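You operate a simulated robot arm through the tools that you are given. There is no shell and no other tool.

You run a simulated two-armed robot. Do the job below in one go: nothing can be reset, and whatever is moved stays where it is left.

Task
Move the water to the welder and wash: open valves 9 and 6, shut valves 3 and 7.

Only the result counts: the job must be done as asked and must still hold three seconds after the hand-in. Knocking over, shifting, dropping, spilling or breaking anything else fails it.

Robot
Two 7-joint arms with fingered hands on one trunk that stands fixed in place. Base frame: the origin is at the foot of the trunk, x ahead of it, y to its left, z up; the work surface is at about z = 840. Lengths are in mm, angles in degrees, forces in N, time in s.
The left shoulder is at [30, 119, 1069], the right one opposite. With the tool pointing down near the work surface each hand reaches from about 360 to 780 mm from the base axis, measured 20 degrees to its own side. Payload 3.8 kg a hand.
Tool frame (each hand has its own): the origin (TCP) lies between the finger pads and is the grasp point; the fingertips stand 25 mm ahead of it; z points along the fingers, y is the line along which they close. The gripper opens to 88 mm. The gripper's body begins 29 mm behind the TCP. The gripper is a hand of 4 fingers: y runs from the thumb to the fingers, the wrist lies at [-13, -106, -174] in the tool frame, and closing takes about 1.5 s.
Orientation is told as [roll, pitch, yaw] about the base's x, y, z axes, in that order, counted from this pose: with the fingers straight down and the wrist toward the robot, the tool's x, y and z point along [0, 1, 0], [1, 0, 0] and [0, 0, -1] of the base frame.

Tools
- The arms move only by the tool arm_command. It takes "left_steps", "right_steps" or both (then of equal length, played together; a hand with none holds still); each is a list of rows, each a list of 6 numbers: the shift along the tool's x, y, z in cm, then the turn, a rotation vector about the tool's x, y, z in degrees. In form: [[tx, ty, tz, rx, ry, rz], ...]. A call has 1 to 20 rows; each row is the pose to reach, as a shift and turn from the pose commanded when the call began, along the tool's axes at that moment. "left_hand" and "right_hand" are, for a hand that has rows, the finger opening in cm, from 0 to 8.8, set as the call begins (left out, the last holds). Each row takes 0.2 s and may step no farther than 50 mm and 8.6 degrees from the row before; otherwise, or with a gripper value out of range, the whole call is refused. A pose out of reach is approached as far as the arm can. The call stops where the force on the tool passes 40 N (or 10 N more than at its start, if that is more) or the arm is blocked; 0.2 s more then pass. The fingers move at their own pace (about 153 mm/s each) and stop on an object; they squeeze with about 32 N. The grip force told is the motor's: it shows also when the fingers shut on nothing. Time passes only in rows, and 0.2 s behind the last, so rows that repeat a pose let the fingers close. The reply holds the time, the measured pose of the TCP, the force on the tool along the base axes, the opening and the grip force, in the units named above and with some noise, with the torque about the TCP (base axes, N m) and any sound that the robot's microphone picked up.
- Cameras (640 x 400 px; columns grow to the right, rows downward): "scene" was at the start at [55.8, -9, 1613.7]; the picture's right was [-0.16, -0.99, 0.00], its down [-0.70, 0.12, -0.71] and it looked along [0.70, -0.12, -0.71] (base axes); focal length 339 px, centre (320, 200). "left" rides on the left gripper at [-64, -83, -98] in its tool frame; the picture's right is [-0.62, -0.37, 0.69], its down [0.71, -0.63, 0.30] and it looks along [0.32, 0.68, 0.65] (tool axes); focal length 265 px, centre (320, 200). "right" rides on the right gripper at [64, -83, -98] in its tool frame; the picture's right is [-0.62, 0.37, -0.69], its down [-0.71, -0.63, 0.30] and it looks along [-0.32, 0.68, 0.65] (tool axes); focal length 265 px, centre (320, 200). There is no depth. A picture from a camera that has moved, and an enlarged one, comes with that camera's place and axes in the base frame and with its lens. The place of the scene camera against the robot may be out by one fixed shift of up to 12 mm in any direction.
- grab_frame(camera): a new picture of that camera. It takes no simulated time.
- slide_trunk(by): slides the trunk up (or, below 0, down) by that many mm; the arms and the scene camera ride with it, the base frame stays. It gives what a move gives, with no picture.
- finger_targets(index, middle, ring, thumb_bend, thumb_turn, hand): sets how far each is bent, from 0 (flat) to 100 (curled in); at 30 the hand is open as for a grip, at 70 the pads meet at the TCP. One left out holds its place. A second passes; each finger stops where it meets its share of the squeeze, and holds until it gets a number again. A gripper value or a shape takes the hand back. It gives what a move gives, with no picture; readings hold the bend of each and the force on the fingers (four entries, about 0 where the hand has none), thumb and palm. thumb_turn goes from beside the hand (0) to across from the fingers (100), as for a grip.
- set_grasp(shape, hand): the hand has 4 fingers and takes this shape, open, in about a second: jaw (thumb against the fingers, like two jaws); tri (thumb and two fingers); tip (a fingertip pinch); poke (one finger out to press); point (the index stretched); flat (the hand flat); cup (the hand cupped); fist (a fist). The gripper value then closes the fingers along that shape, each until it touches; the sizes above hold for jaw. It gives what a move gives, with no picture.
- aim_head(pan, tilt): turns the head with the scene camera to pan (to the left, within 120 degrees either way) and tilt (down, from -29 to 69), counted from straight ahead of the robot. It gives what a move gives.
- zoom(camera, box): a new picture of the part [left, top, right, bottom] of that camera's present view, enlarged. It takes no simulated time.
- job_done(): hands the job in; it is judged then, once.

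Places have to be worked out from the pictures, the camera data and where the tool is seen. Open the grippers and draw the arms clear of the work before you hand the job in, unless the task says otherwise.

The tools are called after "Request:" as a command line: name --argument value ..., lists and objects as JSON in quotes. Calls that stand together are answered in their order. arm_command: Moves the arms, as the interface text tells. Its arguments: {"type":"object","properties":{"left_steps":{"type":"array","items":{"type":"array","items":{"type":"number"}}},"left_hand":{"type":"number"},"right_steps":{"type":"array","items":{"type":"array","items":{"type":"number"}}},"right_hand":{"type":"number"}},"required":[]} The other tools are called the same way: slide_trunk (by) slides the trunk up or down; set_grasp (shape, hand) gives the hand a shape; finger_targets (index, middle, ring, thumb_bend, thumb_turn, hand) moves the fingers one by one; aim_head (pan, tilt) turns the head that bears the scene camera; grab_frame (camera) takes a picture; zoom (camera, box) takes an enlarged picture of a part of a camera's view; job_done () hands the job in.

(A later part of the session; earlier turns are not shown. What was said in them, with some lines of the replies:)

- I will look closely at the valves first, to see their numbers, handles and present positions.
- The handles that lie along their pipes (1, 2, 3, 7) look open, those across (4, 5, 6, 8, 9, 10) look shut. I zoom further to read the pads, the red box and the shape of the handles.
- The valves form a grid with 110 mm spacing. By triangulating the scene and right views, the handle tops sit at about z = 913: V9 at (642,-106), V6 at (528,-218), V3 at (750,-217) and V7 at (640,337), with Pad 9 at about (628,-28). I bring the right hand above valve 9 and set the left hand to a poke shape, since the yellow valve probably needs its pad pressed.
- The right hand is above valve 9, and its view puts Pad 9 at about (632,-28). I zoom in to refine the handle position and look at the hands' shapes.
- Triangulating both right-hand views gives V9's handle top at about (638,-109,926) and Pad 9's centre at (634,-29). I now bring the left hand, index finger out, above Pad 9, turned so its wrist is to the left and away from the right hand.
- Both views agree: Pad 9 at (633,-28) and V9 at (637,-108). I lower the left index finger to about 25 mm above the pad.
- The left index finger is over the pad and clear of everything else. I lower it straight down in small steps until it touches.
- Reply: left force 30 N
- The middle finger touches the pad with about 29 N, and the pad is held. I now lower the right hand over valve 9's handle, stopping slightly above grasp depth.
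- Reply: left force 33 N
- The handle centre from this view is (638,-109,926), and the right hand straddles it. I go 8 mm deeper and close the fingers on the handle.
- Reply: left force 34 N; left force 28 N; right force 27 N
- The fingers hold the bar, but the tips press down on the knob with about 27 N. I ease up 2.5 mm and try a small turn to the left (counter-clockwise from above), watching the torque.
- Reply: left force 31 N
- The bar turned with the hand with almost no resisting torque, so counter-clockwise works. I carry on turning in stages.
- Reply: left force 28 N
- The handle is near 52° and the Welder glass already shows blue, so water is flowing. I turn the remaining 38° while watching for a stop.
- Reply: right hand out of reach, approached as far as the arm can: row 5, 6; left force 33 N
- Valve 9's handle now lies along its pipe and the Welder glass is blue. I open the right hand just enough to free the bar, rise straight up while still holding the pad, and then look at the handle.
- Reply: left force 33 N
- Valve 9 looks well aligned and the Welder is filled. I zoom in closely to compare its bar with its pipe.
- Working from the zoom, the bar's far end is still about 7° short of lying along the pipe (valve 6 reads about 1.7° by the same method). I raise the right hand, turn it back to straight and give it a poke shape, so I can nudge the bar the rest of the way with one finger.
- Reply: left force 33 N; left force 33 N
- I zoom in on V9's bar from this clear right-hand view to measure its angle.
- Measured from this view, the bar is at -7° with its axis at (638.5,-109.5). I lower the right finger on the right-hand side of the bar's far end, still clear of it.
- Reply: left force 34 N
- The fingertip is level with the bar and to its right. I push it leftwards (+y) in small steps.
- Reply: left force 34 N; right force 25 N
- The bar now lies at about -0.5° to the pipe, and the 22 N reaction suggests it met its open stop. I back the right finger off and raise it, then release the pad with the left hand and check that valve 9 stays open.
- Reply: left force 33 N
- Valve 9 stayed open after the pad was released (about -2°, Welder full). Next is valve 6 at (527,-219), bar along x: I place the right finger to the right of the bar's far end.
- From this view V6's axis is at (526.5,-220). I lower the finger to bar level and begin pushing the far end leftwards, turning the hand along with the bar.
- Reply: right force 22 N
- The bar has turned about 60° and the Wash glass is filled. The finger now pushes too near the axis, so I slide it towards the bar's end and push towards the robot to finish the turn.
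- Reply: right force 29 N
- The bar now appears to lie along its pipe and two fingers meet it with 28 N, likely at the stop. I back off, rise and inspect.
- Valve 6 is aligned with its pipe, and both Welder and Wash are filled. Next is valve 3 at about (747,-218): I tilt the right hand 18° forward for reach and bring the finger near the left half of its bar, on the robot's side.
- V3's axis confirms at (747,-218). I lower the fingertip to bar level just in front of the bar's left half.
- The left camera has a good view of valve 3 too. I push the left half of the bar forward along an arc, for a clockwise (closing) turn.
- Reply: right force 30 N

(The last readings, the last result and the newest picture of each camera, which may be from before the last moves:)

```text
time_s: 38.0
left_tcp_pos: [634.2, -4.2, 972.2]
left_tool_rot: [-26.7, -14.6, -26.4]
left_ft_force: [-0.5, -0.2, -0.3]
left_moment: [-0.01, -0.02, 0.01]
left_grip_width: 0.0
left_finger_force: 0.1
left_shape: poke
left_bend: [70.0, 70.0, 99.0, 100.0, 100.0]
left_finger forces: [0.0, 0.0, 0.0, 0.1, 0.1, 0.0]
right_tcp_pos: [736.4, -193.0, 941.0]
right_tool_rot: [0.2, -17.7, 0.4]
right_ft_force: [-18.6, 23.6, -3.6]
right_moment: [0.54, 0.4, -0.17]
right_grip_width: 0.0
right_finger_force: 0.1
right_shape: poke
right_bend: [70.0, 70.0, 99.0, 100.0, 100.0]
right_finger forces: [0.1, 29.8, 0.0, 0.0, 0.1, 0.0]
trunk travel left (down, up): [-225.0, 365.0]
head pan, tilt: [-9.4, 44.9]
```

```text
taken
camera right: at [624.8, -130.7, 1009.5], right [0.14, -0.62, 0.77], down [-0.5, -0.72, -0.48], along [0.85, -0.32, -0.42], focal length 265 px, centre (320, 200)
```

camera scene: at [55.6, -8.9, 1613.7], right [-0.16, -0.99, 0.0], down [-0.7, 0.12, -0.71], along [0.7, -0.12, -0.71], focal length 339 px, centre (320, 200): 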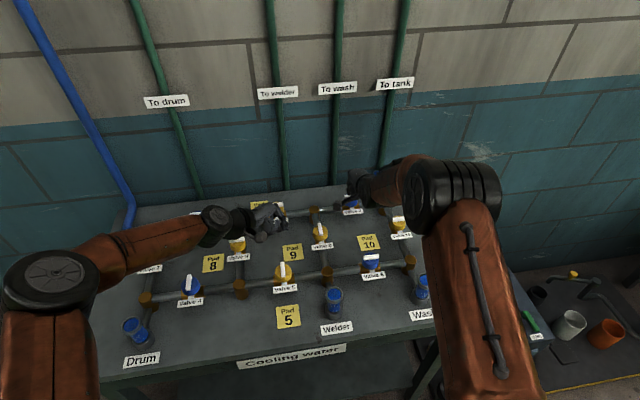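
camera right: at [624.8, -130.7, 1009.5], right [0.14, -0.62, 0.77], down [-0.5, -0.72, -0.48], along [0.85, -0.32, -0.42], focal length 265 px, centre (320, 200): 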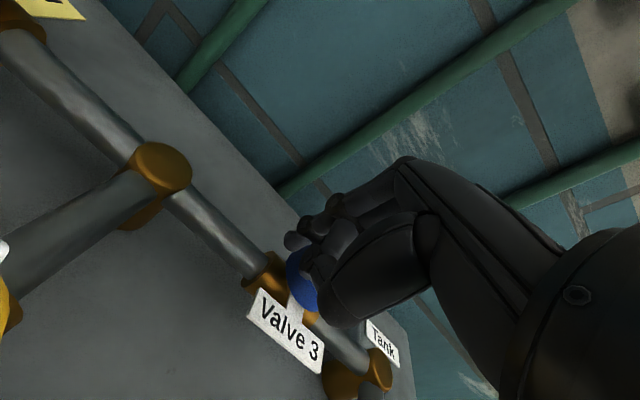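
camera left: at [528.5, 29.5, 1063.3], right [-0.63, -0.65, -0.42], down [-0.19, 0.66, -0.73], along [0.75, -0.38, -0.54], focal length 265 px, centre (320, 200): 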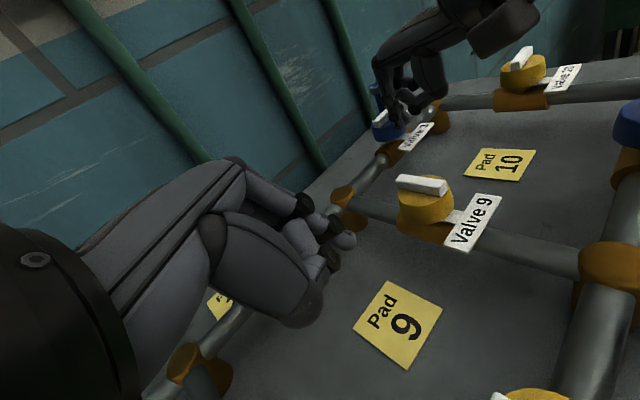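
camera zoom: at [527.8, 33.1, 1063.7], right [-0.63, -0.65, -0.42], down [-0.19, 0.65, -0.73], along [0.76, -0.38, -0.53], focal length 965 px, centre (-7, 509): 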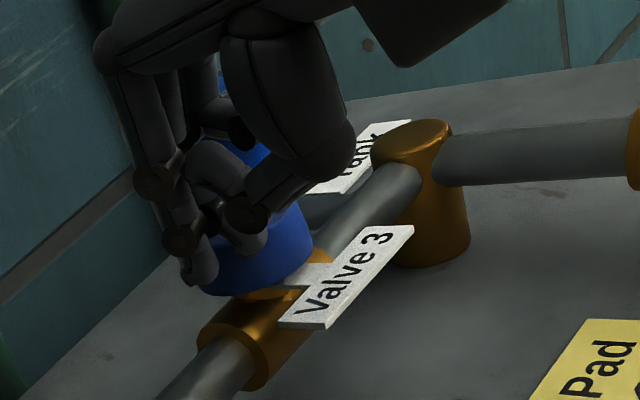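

The finger was pushed sideways with 30 N, and I can't tell whether the bar turned or the finger slipped past it. I back off to the left, rise and look.

Request:
arm_command --right_steps '[[1.0, 2.24, 0.73, 0, 0, 0], [2.5, 2.2, 0.73, 0, 0, 0], [2.5, 3.0, -1.7, 0, 0, 0], [2.5, 3.0, -5, 0, 0, 0], [2.5, 0, -7, 0, 0, 0], [2.5, -4, -8, 0, 0, 0], [2.5, -7, -8, 0, 0, 0]]'

Request:
zoom --camera "left" --box '[340, 60, 480, 170]'

Request:
grab_frame --camera "right"

Request:
zoom --camera "scene" --box '[310, 170, 420, 250]'

```text
time_s: 39.6
left_tcp_pos: [632.3, -8.3, 972.2]
left_tool_rot: [-26.6, -14.5, -26.4]
left_ft_force: [0.2, -0.3, 0.0]
left_moment: [-0.01, 0.0, 0.02]
left_grip_width: 0.0
left_finger_force: 0.0
left_shape: poke
left_bend: [70.0, 70.0, 99.0, 100.0, 100.0]
left_finger forces: [0.0, 0.1, 0.0, 0.0, 0.0, 0.1]
right_tcp_pos: [645.7, -177.7, 997.2]
right_tool_rot: [-0.1, -18.1, 0.1]
right_ft_force: [0.7, 0.3, -0.2]
right_moment: [0.0, 0.01, 0.02]
right_grip_width: 0.0
right_finger_force: 0.2
right_shape: poke
right_bend: [70.0, 70.0, 99.0, 100.0, 100.0]
right_finger forces: [0.0, 0.1, 0.1, 0.0, 0.0, 0.1]
trunk travel left (down, up): [-225.0, 365.0]
head pan, tilt: [-9.4, 44.9]
```

```text
3.64 times, centred on (410, 115) of left
camera zoom: at [528.4, 29.7, 1063.3], right [-0.63, -0.65, -0.42], down [-0.19, 0.66, -0.73], along [0.75, -0.38, -0.54], focal length 965 px, centre (-7, 509)
```

zoom: 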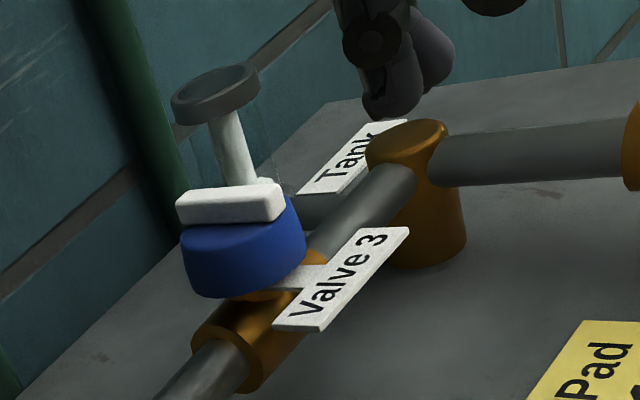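

```text
taken
camera right: at [535.2, -114.6, 1064.8], right [0.14, -0.62, 0.77], down [-0.5, -0.72, -0.48], along [0.85, -0.32, -0.41], focal length 265 px, centre (320, 200)
```

right: 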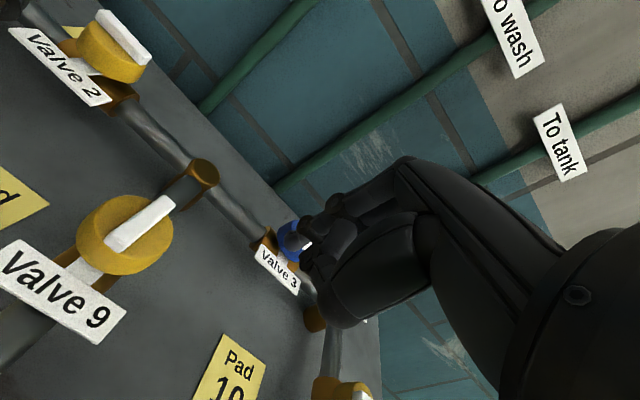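

```text
5.00 times, centred on (365, 210) of scene
camera zoom: at [55.7, -8.8, 1613.7], right [-0.16, -0.99, 0.0], down [-0.7, 0.12, -0.71], along [0.7, -0.12, -0.71], focal length 1693 px, centre (95, 150)
```

zoom: 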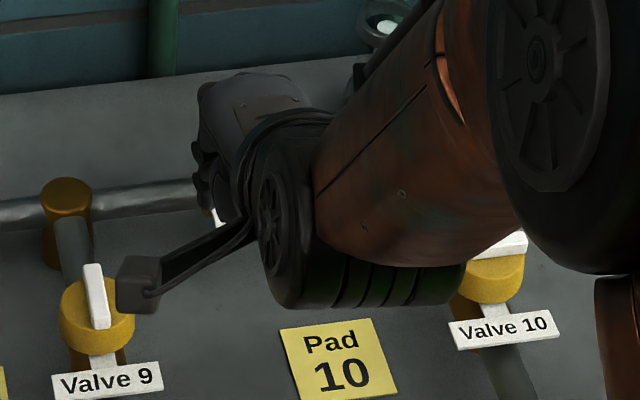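

The bar did turn and the Tank glass is now empty. I move the right hand back and up for a clear look at valve 3's exact angle.

Request:
arm_command --right_steps '[[-1, -2, -2, 0, 0, 0], [-2, -4, -4.5, 0, 0, 0], [-4, -6, -7, 0, 0, 0], [-6, -7.7, -8.8, 0, 0, 0], [-7, -10, -10, 0, 0, 0], [-7, -10, -10, 0, 0, 0]]'

Request:
zoom --camera "scene" --box '[310, 170, 420, 250]'

Request:
zoom --camera "scene" --box '[325, 180, 381, 220]'

Request:
grab_frame --camera "right"

```text
time_s: 41.0
left_tcp_pos: [633.8, -7.6, 971.3]
left_tool_rot: [-26.6, -14.4, -26.4]
left_ft_force: [-0.5, 0.8, -0.7]
left_moment: [0.0, 0.0, 0.05]
left_grip_width: 0.0
left_finger_force: 0.0
left_shape: poke
left_bend: [70.0, 70.0, 99.0, 100.0, 100.0]
left_finger forces: [0.0, 0.0, 0.0, 0.1, 0.0, 0.0]
right_tcp_pos: [518.3, -249.0, 1059.8]
right_tool_rot: [0.0, -17.9, 0.1]
right_ft_force: [-0.1, 0.2, -0.1]
right_moment: [0.03, -0.01, 0.02]
right_grip_width: 0.2
right_finger_force: 0.1
right_shape: poke
right_bend: [70.0, 70.0, 99.0, 100.0, 100.0]
right_finger forces: [0.1, 0.1, 0.0, 0.0, 0.0, 0.0]
trunk travel left (down, up): [-225.0, 365.0]
head pan, tilt: [-9.4, 44.9]
```

```text
5.00 times, centred on (365, 210) of scene
camera zoom: at [56.5, -8.8, 1613.7], right [-0.16, -0.99, 0.0], down [-0.7, 0.12, -0.71], along [0.7, -0.12, -0.71], focal length 1693 px, centre (95, 150)
```

zoom: 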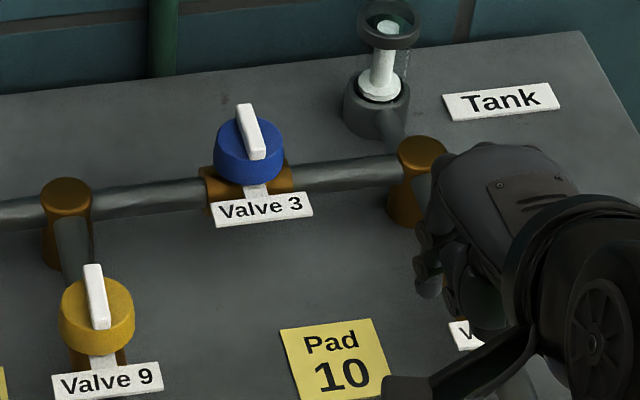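

```text
10.00 times, centred on (353, 200) of scene
camera zoom: at [56.5, -8.8, 1613.7], right [-0.16, -0.99, 0.0], down [-0.7, 0.12, -0.71], along [0.7, -0.12, -0.71], focal length 3386 px, centre (-10, 200)
```

zoom: 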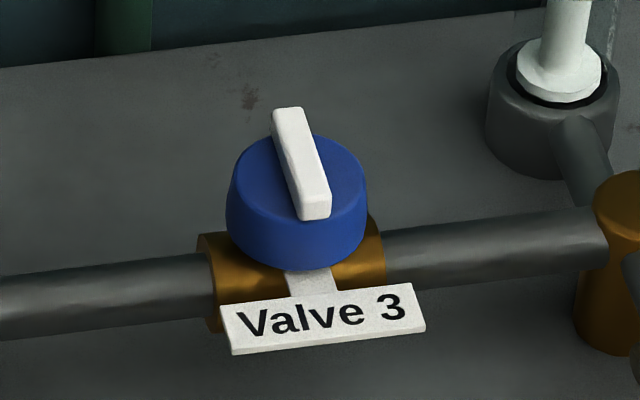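

```text
taken
camera right: at [408.4, -185.2, 1128.7], right [0.14, -0.62, 0.77], down [-0.5, -0.72, -0.48], along [0.85, -0.32, -0.41], focal length 265 px, centre (320, 200)
```

right: 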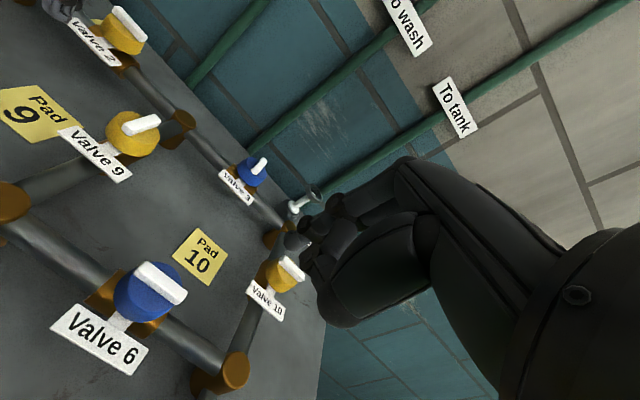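

Valve 3's bar measures -0.7° from straight across its pipe, so it is fully shut and the Tank is empty. Now valve 7 with the left hand: I rise, undo the tilt and turn, and move over valve 7.

Request:
arm_command --left_steps '[[-1.2, 0.7, -2.3, 3.75, 6.5, 0], [-2.4, 1.4, -4.7, 7.5, 13, 0], [-3.46, 2.0, -6.93, 11.25, 19.5, 0], [-3.46, 2.0, -6.93, 15, 26, 0], [-3.46, 2.0, -6.93, 15, 26, 0]]'

Request:
arm_command --left_steps '[[3.84, -2.04, 0, 0, 0, -4], [7.68, -4.09, 0, 0, 0, -8], [11.5, -6.13, 0, 0, 0, -12], [15.35, -8.18, 0, 0, 0, -16], [19.2, -10.2, 1, 0, 0, -20], [23, -12.3, 2, 0, 0, -24], [26.9, -14.3, 3, 0, 0, -28], [30.7, -16.36, 3.2, 0, 0, -30], [30.7, -16.36, 3.2, 0, 0, -30]]'

Request:
grab_frame --camera "left"

Request:
grab_frame --camera "scene"

```text
time_s: 42.2
left_tcp_pos: [634.4, -6.7, 1054.3]
left_tool_rot: [0.1, 0.1, -29.8]
left_ft_force: [-1.1, 0.0, -0.4]
left_moment: [0.01, 0.01, 0.02]
left_grip_width: 0.1
left_finger_force: 0.1
left_shape: poke
left_bend: [70.0, 70.0, 99.0, 100.0, 100.0]
left_finger forces: [0.1, 0.0, 0.0, 0.0, 0.0, 0.0]
right_tcp_pos: [519.3, -248.5, 1060.4]
right_tool_rot: [-0.1, -18.1, 0.2]
right_ft_force: [0.4, 0.1, -0.8]
right_moment: [0.0, 0.03, 0.03]
right_grip_width: 0.0
right_finger_force: 0.1
right_shape: poke
right_bend: [70.0, 70.0, 99.0, 100.0, 100.0]
right_finger forces: [0.0, 0.1, 0.1, 0.0, 0.2, 0.0]
trunk travel left (down, up): [-225.0, 365.0]
head pan, tilt: [-9.4, 44.9]
```

```text
time_s: 44.2
left_tcp_pos: [644.9, 338.3, 1023.4]
left_tool_rot: [0.0, 0.0, -0.1]
left_ft_force: [-0.3, 0.4, -0.7]
left_moment: [-0.02, -0.01, 0.03]
left_grip_width: 0.1
left_finger_force: 0.1
left_shape: poke
left_bend: [70.0, 70.0, 99.0, 100.0, 100.0]
left_finger forces: [0.1, 0.0, 0.1, 0.0, 0.0, 0.1]
right_tcp_pos: [518.9, -249.3, 1060.3]
right_tool_rot: [0.0, -18.0, 0.1]
right_ft_force: [-0.2, -0.8, 0.3]
right_moment: [-0.02, 0.0, -0.01]
right_grip_width: 0.1
right_finger_force: 0.1
right_shape: poke
right_bend: [70.0, 70.0, 99.0, 100.0, 100.0]
right_finger forces: [0.0, 0.0, 0.1, 0.0, 0.0, 0.0]
trunk travel left (down, up): [-225.0, 365.0]
head pan, tilt: [-9.4, 44.9]
```

```text
taken
camera left: at [560.7, 273.8, 1120.0], right [-0.37, -0.62, -0.69], down [-0.63, 0.71, -0.3], along [0.68, 0.33, -0.65], focal length 265 px, centre (320, 200)
```

left: 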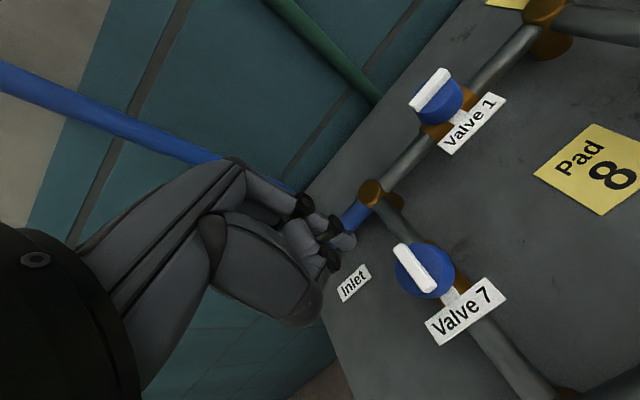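

```text
taken
camera scene: at [56.0, -9.9, 1613.7], right [-0.16, -0.99, 0.0], down [-0.7, 0.12, -0.71], along [0.7, -0.12, -0.71], focal length 339 px, centre (320, 200)
```

scene: 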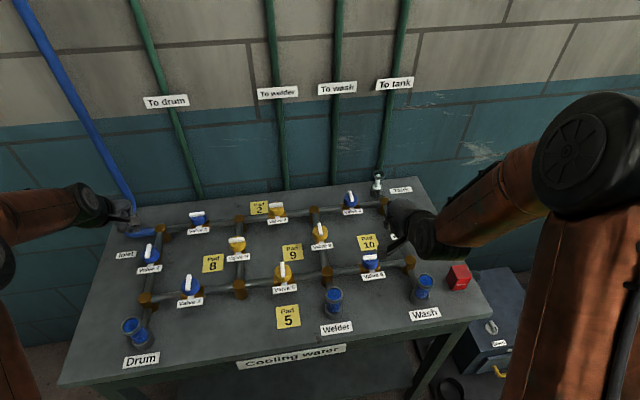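

V7's axis measures (637,329) with its bar along x. I mirror the motion that worked on valve 6, starting with the left finger placed to the left of the bar's far end.

Request:
arm_command --left_steps '[[1.1, 0.4, 1.6, 0, 0, 0], [2.2, 0.75, 3.3, 0, 0, 0], [2.2, 0.75, 5.8, 0, 0, 0], [2.2, 0.75, 8.1, 0, 0, 0], [2.2, 0.75, 8.1, 0, 0, 0]]'

Request:
grab_frame --camera "left"

Request:
zoom --camera "scene" --box '[90, 180, 220, 290]'

```text
time_s: 45.4
left_tcp_pos: [655.3, 360.5, 940.6]
left_tool_rot: [-0.1, 0.0, 0.0]
left_ft_force: [0.4, 0.1, -0.4]
left_moment: [-0.02, -0.03, 0.02]
left_grip_width: 0.0
left_finger_force: 0.2
left_shape: poke
left_bend: [70.0, 70.0, 99.0, 100.0, 100.0]
left_finger forces: [0.0, 0.0, 0.0, 0.0, 0.0, 0.0]
right_tcp_pos: [519.0, -249.4, 1061.2]
right_tool_rot: [0.0, -18.0, -0.1]
right_ft_force: [0.3, 0.2, 0.0]
right_moment: [0.03, -0.03, -0.01]
right_grip_width: 0.0
right_finger_force: 0.1
right_shape: poke
right_bend: [70.0, 70.0, 99.0, 100.0, 100.0]
right_finger forces: [0.0, 0.1, 0.0, 0.1, 0.1, 0.1]
trunk travel left (down, up): [-225.0, 365.0]
head pan, tilt: [-9.4, 44.9]
```

```text
taken
camera left: at [570.4, 296.7, 1038.4], right [-0.37, -0.62, -0.69], down [-0.63, 0.71, -0.3], along [0.68, 0.33, -0.65], focal length 265 px, centre (320, 200)
```

left: 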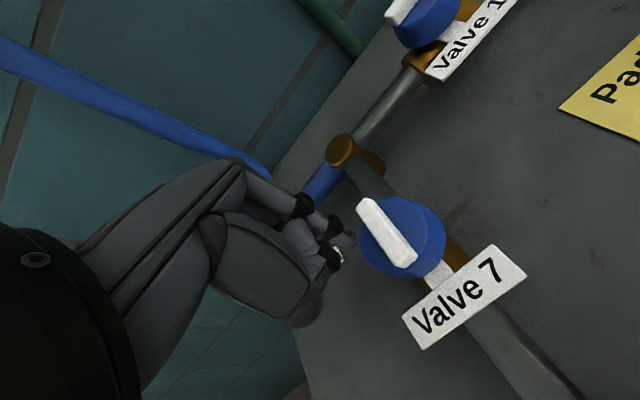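

```text
3.64 times, centred on (155, 235) of scene
camera zoom: at [55.6, -9.1, 1613.7], right [-0.16, -0.99, 0.0], down [-0.7, 0.12, -0.71], along [0.7, -0.12, -0.71], focal length 1231 px, centre (920, 73)
```

zoom: 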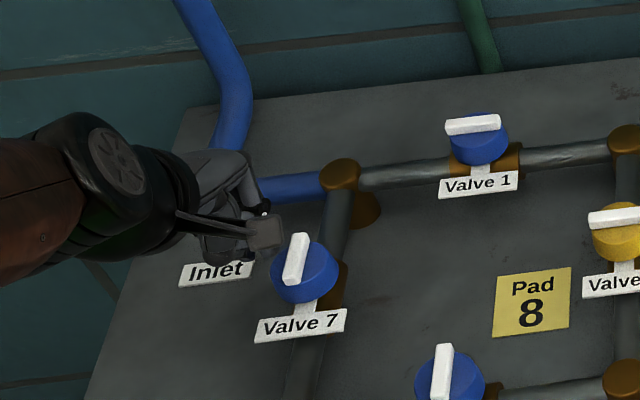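

The geometry matches the valve 6 case mirrored, with the axis at (637,329). I push the far end rightwards while turning the hand clockwise with it.

Request:
arm_command --left_steps '[[-0.3, -0.2, 0, 0, 0, 0], [-0.6, -0.3, 0, 0, 0, 0], [-0.85, -0.3, 0, 0, 0, 0], [-1.12, -0.05, 0, 0, 0, 8], [-1.37, 0.22, 0, 0, 0, 16], [-1.66, 0.45, 0, 0, 0, 24], [-1.66, 0.45, 0, 0, 0, 24]]'

Request:
grab_frame --camera "left"

Request:
zoom --camera "scene" --box '[90, 180, 220, 290]'

```text
time_s: 47.0
left_tcp_pos: [661.9, 344.2, 939.7]
left_tool_rot: [0.3, -0.3, -23.9]
left_ft_force: [24.5, 7.4, 7.0]
left_moment: [0.08, -0.45, 0.2]
left_grip_width: 0.0
left_finger_force: 0.0
left_shape: poke
left_bend: [70.0, 70.0, 99.0, 100.0, 100.0]
left_finger forces: [25.7, 0.0, 0.0, 0.1, 0.0, 0.0]
right_tcp_pos: [521.9, -249.8, 1059.3]
right_tool_rot: [-0.1, -17.8, 0.0]
right_ft_force: [-0.7, -0.3, 0.0]
right_moment: [-0.02, -0.04, -0.02]
right_grip_width: 0.2
right_finger_force: 0.1
right_shape: poke
right_bend: [70.0, 70.0, 99.0, 100.0, 100.0]
right_finger forces: [0.0, 0.0, 0.0, 0.0, 0.0, 0.0]
trunk travel left (down, up): [-225.0, 365.0]
head pan, tilt: [-9.4, 44.9]
```

```text
taken
camera left: at [558.3, 320.0, 1037.1], right [-0.58, -0.42, -0.7], down [-0.28, 0.91, -0.31], along [0.76, 0.02, -0.65], focal length 265 px, centre (320, 200)
```

left: 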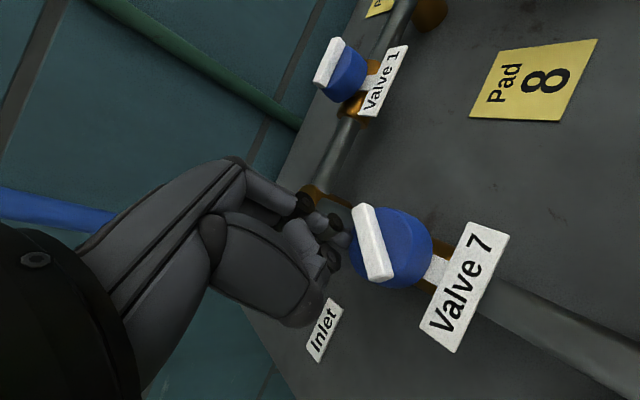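

```text
3.64 times, centred on (155, 235) of scene
camera zoom: at [59.4, -8.2, 1613.6], right [-0.16, -0.99, 0.0], down [-0.7, 0.12, -0.71], along [0.7, -0.12, -0.71], focal length 1231 px, centre (920, 73)
```

zoom: 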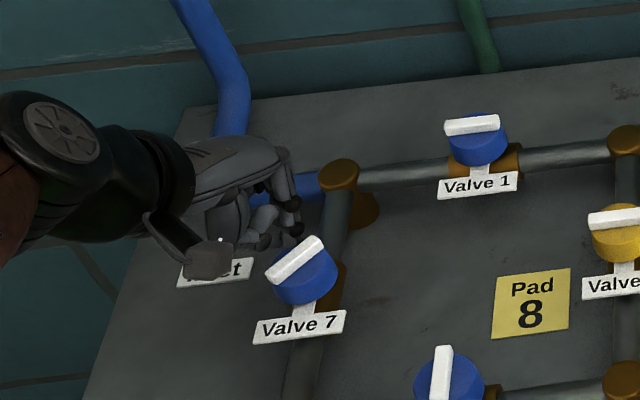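

The bar has turned about 55°, just as valve 6 did at this stage. I use the mirrored second motion: slide to the bar's end and pull towards the robot.

Request:
arm_command --left_steps '[[0.16, 0.37, 0, 0, 0, 0], [-0.34, 0.7, 0, 0, 0, 0], [-0.89, 0.95, 0, 0, 0, 0], [-1.52, 1.01, 0, 0, 0, 0], [-1.83, 0.81, 0, 0, 0, 0], [-1.95, 0.54, 0, 0, 0, 0], [-2.07, 0.27, 0, 0, 0, 0], [-2.1, 0.17, 0, 0, 0, 0]]'

Request:
grab_frame --camera "left"

Request:
zoom --camera "scene" --box '[90, 180, 220, 290]'

```text
time_s: 48.8
left_tcp_pos: [658.0, 325.7, 944.6]
left_tool_rot: [0.6, -0.9, -23.5]
left_ft_force: [11.8, -1.5, 2.8]
left_moment: [0.12, 0.04, -0.05]
left_grip_width: 0.2
left_finger_force: 0.1
left_shape: poke
left_bend: [70.0, 70.0, 99.0, 100.0, 100.0]
left_finger forces: [0.0, 8.0, 0.0, 0.0, 0.0, 0.0]
right_tcp_pos: [521.6, -248.2, 1059.2]
right_tool_rot: [-0.1, -17.8, 0.0]
right_ft_force: [-0.1, -0.6, 0.1]
right_moment: [0.0, -0.05, 0.01]
right_grip_width: 0.0
right_finger_force: 0.0
right_shape: poke
right_bend: [70.0, 70.0, 99.0, 100.0, 100.0]
right_finger forces: [0.0, 0.0, 0.0, 0.0, 0.0, 0.0]
trunk travel left (down, up): [-225.0, 365.0]
head pan, tilt: [-9.4, 44.9]
stopped in row 8 (left hand): the force on the tool passed its limit at 40 N (the readings are from after the stop); the commanded pose is now the measured one
```

```text
taken
camera left: at [553.2, 299.8, 1039.9], right [-0.57, -0.42, -0.71], down [-0.29, 0.91, -0.31], along [0.77, 0.03, -0.64], focal length 265 px, centre (320, 200)
```

left: 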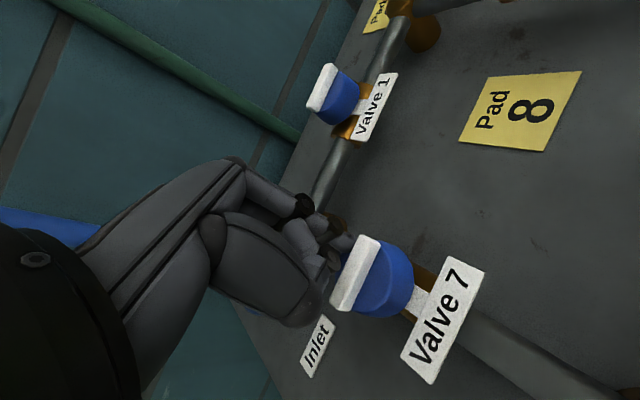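

```text
3.64 times, centred on (155, 235) of scene
camera zoom: at [59.0, -9.0, 1613.4], right [-0.16, -0.99, 0.0], down [-0.7, 0.12, -0.71], along [0.7, -0.12, -0.71], focal length 1231 px, centre (920, 73)
```

zoom: 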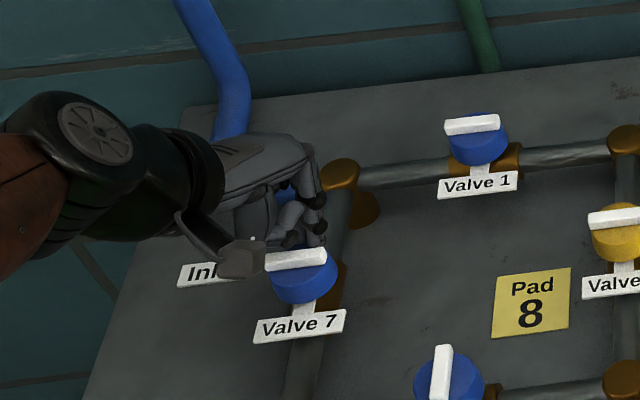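

The bar now lies across the pipe and pushed back past 40 N at its stop. I back the finger off, rise, and inspect all the valves.

Request:
arm_command --left_steps '[[0.3, 0.7, 0, 0, 0, 0], [0.6, 1.4, -1, 0, 0, 0], [0.6, 1.4, -5, 0, 0, 0], [1.6, 0, -9, 0, 0, -8], [2.6, -3, -12, 0, 0, -16], [2.6, -7, -14, 0, 0, -24], [2.6, -11, -16, 0, 0, -24], [2.6, -15, -18, 0, 0, -24], [2.6, -15, -18, 0, 0, -24]]'

Request:
grab_frame --camera "scene"

Request:
zoom --camera "scene" --box '[120, 225, 190, 280]'

Request:
zoom --camera "scene" --box '[240, 170, 460, 320]'

Request:
grab_frame --camera "left"

```text
time_s: 50.8
left_tcp_pos: [524.9, 409.7, 1120.1]
left_tool_rot: [0.2, -0.7, 0.5]
left_ft_force: [0.6, 0.7, -0.7]
left_moment: [0.01, -0.01, -0.04]
left_grip_width: 0.0
left_finger_force: 0.0
left_shape: poke
left_bend: [70.0, 70.0, 99.0, 100.0, 100.0]
left_finger forces: [0.0, 0.0, 0.0, 0.0, 0.0, 0.0]
right_tcp_pos: [519.9, -249.1, 1060.6]
right_tool_rot: [0.0, -17.9, 0.0]
right_ft_force: [0.4, 0.2, -0.7]
right_moment: [-0.01, 0.03, -0.01]
right_grip_width: 0.1
right_finger_force: 0.2
right_shape: poke
right_bend: [70.0, 70.0, 99.0, 100.0, 100.0]
right_finger forces: [0.0, 0.1, 0.0, 0.0, 0.1, 0.0]
trunk travel left (down, up): [-225.0, 365.0]
head pan, tilt: [-9.4, 44.9]
```

```text
taken
camera scene: at [57.1, -9.0, 1613.6], right [-0.16, -0.99, 0.0], down [-0.7, 0.12, -0.71], along [0.7, -0.12, -0.71], focal length 339 px, centre (320, 200)
```

scene: 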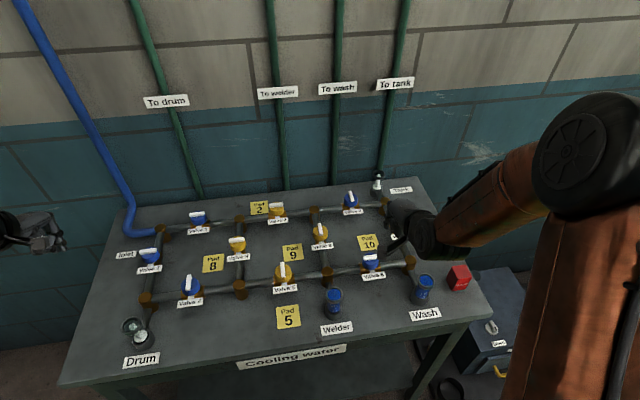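

```text
7.27 times, centred on (155, 252) of scene
camera zoom: at [57.1, -9.0, 1613.6], right [-0.16, -0.99, 0.0], down [-0.7, 0.12, -0.71], along [0.7, -0.12, -0.71], focal length 2463 px, centre (1520, -182)
```

zoom: 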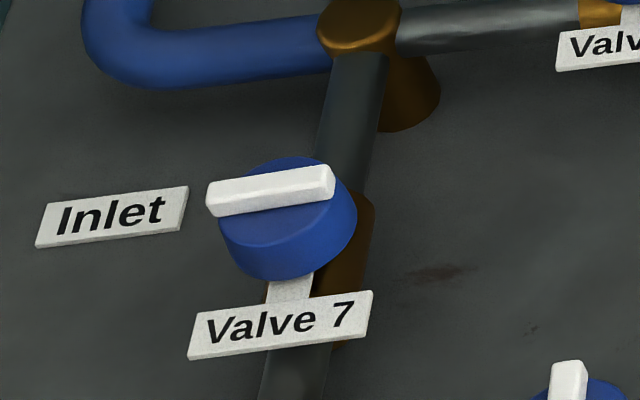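

```text
2.67 times, centred on (350, 245) of scene
camera zoom: at [57.1, -9.0, 1613.6], right [-0.16, -0.99, 0.0], down [-0.7, 0.12, -0.71], along [0.7, -0.12, -0.71], focal length 903 px, centre (240, 80)
```

zoom: 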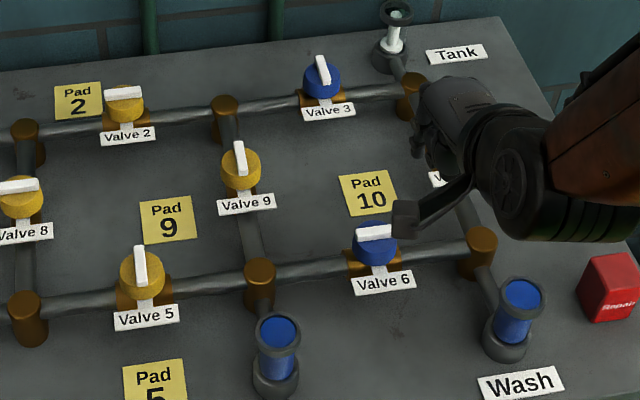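

```text
taken
camera left: at [440.3, 345.6, 1216.8], right [-0.36, -0.62, -0.7], down [-0.63, 0.71, -0.31], along [0.69, 0.33, -0.64], focal length 265 px, centre (320, 200)
```

left: 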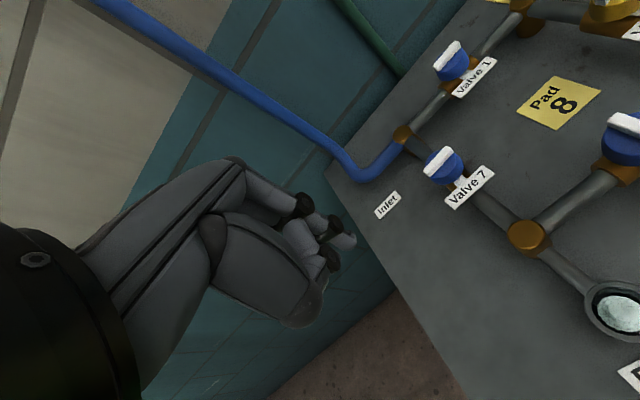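

Valve 7 is across its pipe, the Drum and Tank are empty, and the Welder and Wash are full. I raise the right arm clear, straighten it, and open both hands.

Request:
arm_command --right_steps '[[0, 1.1, -3.5, 0, 0, 0], [0, 2.2, -7, 6, 0, 0], [0, 3.3, -10.5, 12, 0, 0], [-1, 4.6, -14.3, 18, 0, 0], [-1, 4.6, -14.3, 18, 0, 0]]'

Request:
set_grasp --hand "right" --shape "jaw"

Request:
set_grasp --hand "left" --shape "jaw"

Request:
grab_frame --camera "scene"

Request:
zoom --camera "scene" --box '[100, 170, 280, 350]'

Request:
zoom --camera "scene" --box '[240, 170, 460, 320]'

Request:
grab_frame --camera "right"

```text
time_s: 52.0
left_tcp_pos: [525.6, 410.6, 1119.6]
left_tool_rot: [0.1, -0.8, 0.6]
left_ft_force: [0.6, 0.4, -0.9]
left_moment: [-0.02, 0.0, 0.0]
left_grip_width: 0.0
left_finger_force: 0.0
left_shape: poke
left_bend: [70.0, 70.0, 99.0, 100.0, 100.0]
left_finger forces: [0.1, 0.1, 0.0, 0.0, 0.0, 0.1]
right_tcp_pos: [518.0, -257.9, 1212.0]
right_tool_rot: [0.0, 0.0, 0.0]
right_ft_force: [0.3, 0.9, -0.1]
right_moment: [0.03, 0.0, -0.02]
right_grip_width: 0.0
right_finger_force: 0.0
right_shape: poke
right_bend: [70.0, 70.0, 99.0, 100.0, 100.0]
right_finger forces: [0.0, 0.0, 0.1, 0.0, 0.0, 0.0]
trunk travel left (down, up): [-225.0, 365.0]
head pan, tilt: [-9.4, 44.9]
```

```text
time_s: 52.9
left_tcp_pos: [524.3, 409.9, 1121.0]
left_tool_rot: [0.2, -0.9, 0.3]
left_ft_force: [-0.5, -0.8, 0.0]
left_moment: [-0.02, -0.04, 0.02]
left_grip_width: 0.0
left_finger_force: 0.0
left_shape: poke
left_bend: [70.0, 70.0, 99.0, 100.0, 100.0]
left_finger forces: [0.1, 0.0, 0.0, 0.0, 0.0, 0.0]
right_tcp_pos: [517.0, -257.6, 1211.1]
right_tool_rot: [0.0, 0.0, -0.1]
right_ft_force: [0.5, -0.2, 1.4]
right_moment: [-0.06, 0.01, -0.02]
right_grip_width: 88.2
right_finger_force: 0.0
right_shape: jaw
right_bend: [30.0, 30.0, 30.0, 30.0, 98.0]
right_finger forces: [0.0, 0.0, 0.0, 0.0, 0.1, 0.0]
trunk travel left (down, up): [-225.0, 365.0]
head pan, tilt: [-9.4, 44.9]
```

```text
time_s: 53.8
left_tcp_pos: [525.4, 410.2, 1120.0]
left_tool_rot: [0.2, -0.8, 0.4]
left_ft_force: [0.0, 0.4, 0.5]
left_moment: [0.03, 0.01, -0.02]
left_grip_width: 87.7
left_finger_force: 0.1
left_shape: jaw
left_bend: [30.0, 30.0, 30.0, 30.0, 98.0]
left_finger forces: [0.0, 0.1, 0.0, 0.0, 0.0, 0.1]
right_tcp_pos: [517.1, -258.2, 1210.8]
right_tool_rot: [0.1, 0.0, 0.1]
right_ft_force: [0.3, 0.1, -0.4]
right_moment: [0.01, 0.01, 0.0]
right_grip_width: 87.7
right_finger_force: 0.0
right_shape: jaw
right_bend: [30.0, 30.0, 30.0, 30.0, 98.0]
right_finger forces: [0.1, 0.0, 0.0, 0.0, 0.0, 0.1]
trunk travel left (down, up): [-225.0, 365.0]
head pan, tilt: [-9.4, 44.9]
```

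```text
taken
camera scene: at [55.8, -8.9, 1613.7], right [-0.16, -0.99, 0.0], down [-0.7, 0.12, -0.71], along [0.7, -0.12, -0.71], focal length 339 px, centre (320, 200)
```

scene: 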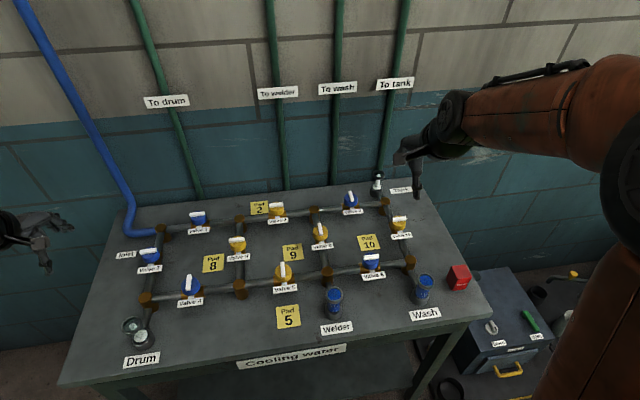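

```text
2.22 times, centred on (190, 260) of scene
camera zoom: at [55.8, -8.9, 1613.7], right [-0.16, -0.99, 0.0], down [-0.7, 0.12, -0.71], along [0.7, -0.12, -0.71], focal length 752 px, centre (609, 67)
```

zoom: 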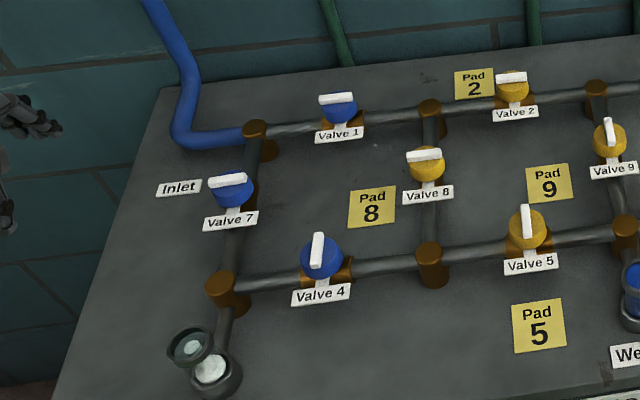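

```text
2.67 times, centred on (350, 245) of scene
camera zoom: at [55.8, -8.9, 1613.7], right [-0.16, -0.99, 0.0], down [-0.7, 0.12, -0.71], along [0.7, -0.12, -0.71], focal length 903 px, centre (240, 80)
```

zoom: 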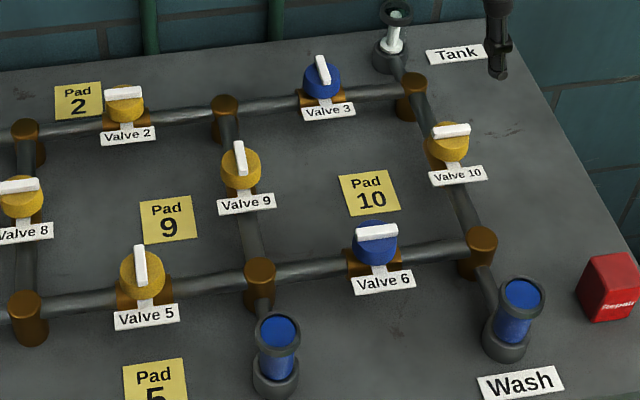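

```text
taken
camera right: at [432.5, -194.4, 1309.4], right [0.37, -0.62, 0.69], down [-0.63, -0.71, -0.3], along [0.68, -0.32, -0.65], focal length 265 px, centre (320, 200)
```

right: 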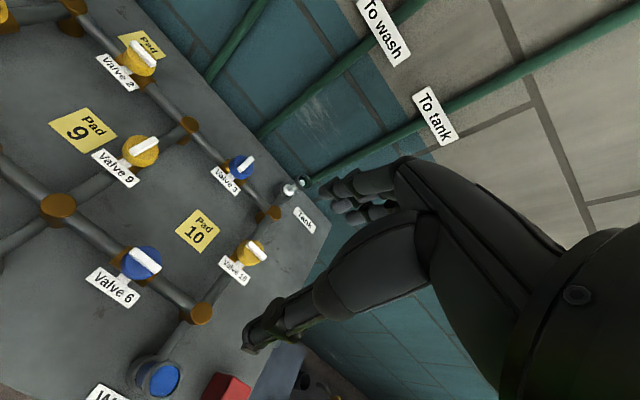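

Valves 9 and 6 lie along their pipes, 3 and 7 across theirs, and all the other valves look unchanged. The Welder and Wash are full, the Drum and Tank are empty, and both hands are open and clear, so I hand the job in.

Request:
job_done

```text
The job is handed in.
```

The water now goes to the welder and wash, and I have handed the job in. Valves 9 and 6 are open, and valves 3 and 7 are shut.

- **Sight glasses:** in the last pictures the Welder and Wash glasses are full and the Drum and Tank glasses are empty.
- **Valve angles:** the four handles all measured or looked within about 2° of straight along or across their pipes. Each one pushed back firmly at the end of its turn, as if at a stop.
- **Valve 9:** I held Pad 9 down with the left hand while turning it, because the yellow valves seem to be paired with pads. It stayed open after I let go. I didn't test whether it would turn without the pad.
- **Everything else:** the other valves look unchanged and nothing on the bench appears to have been moved. Both hands are open and clear of the work.
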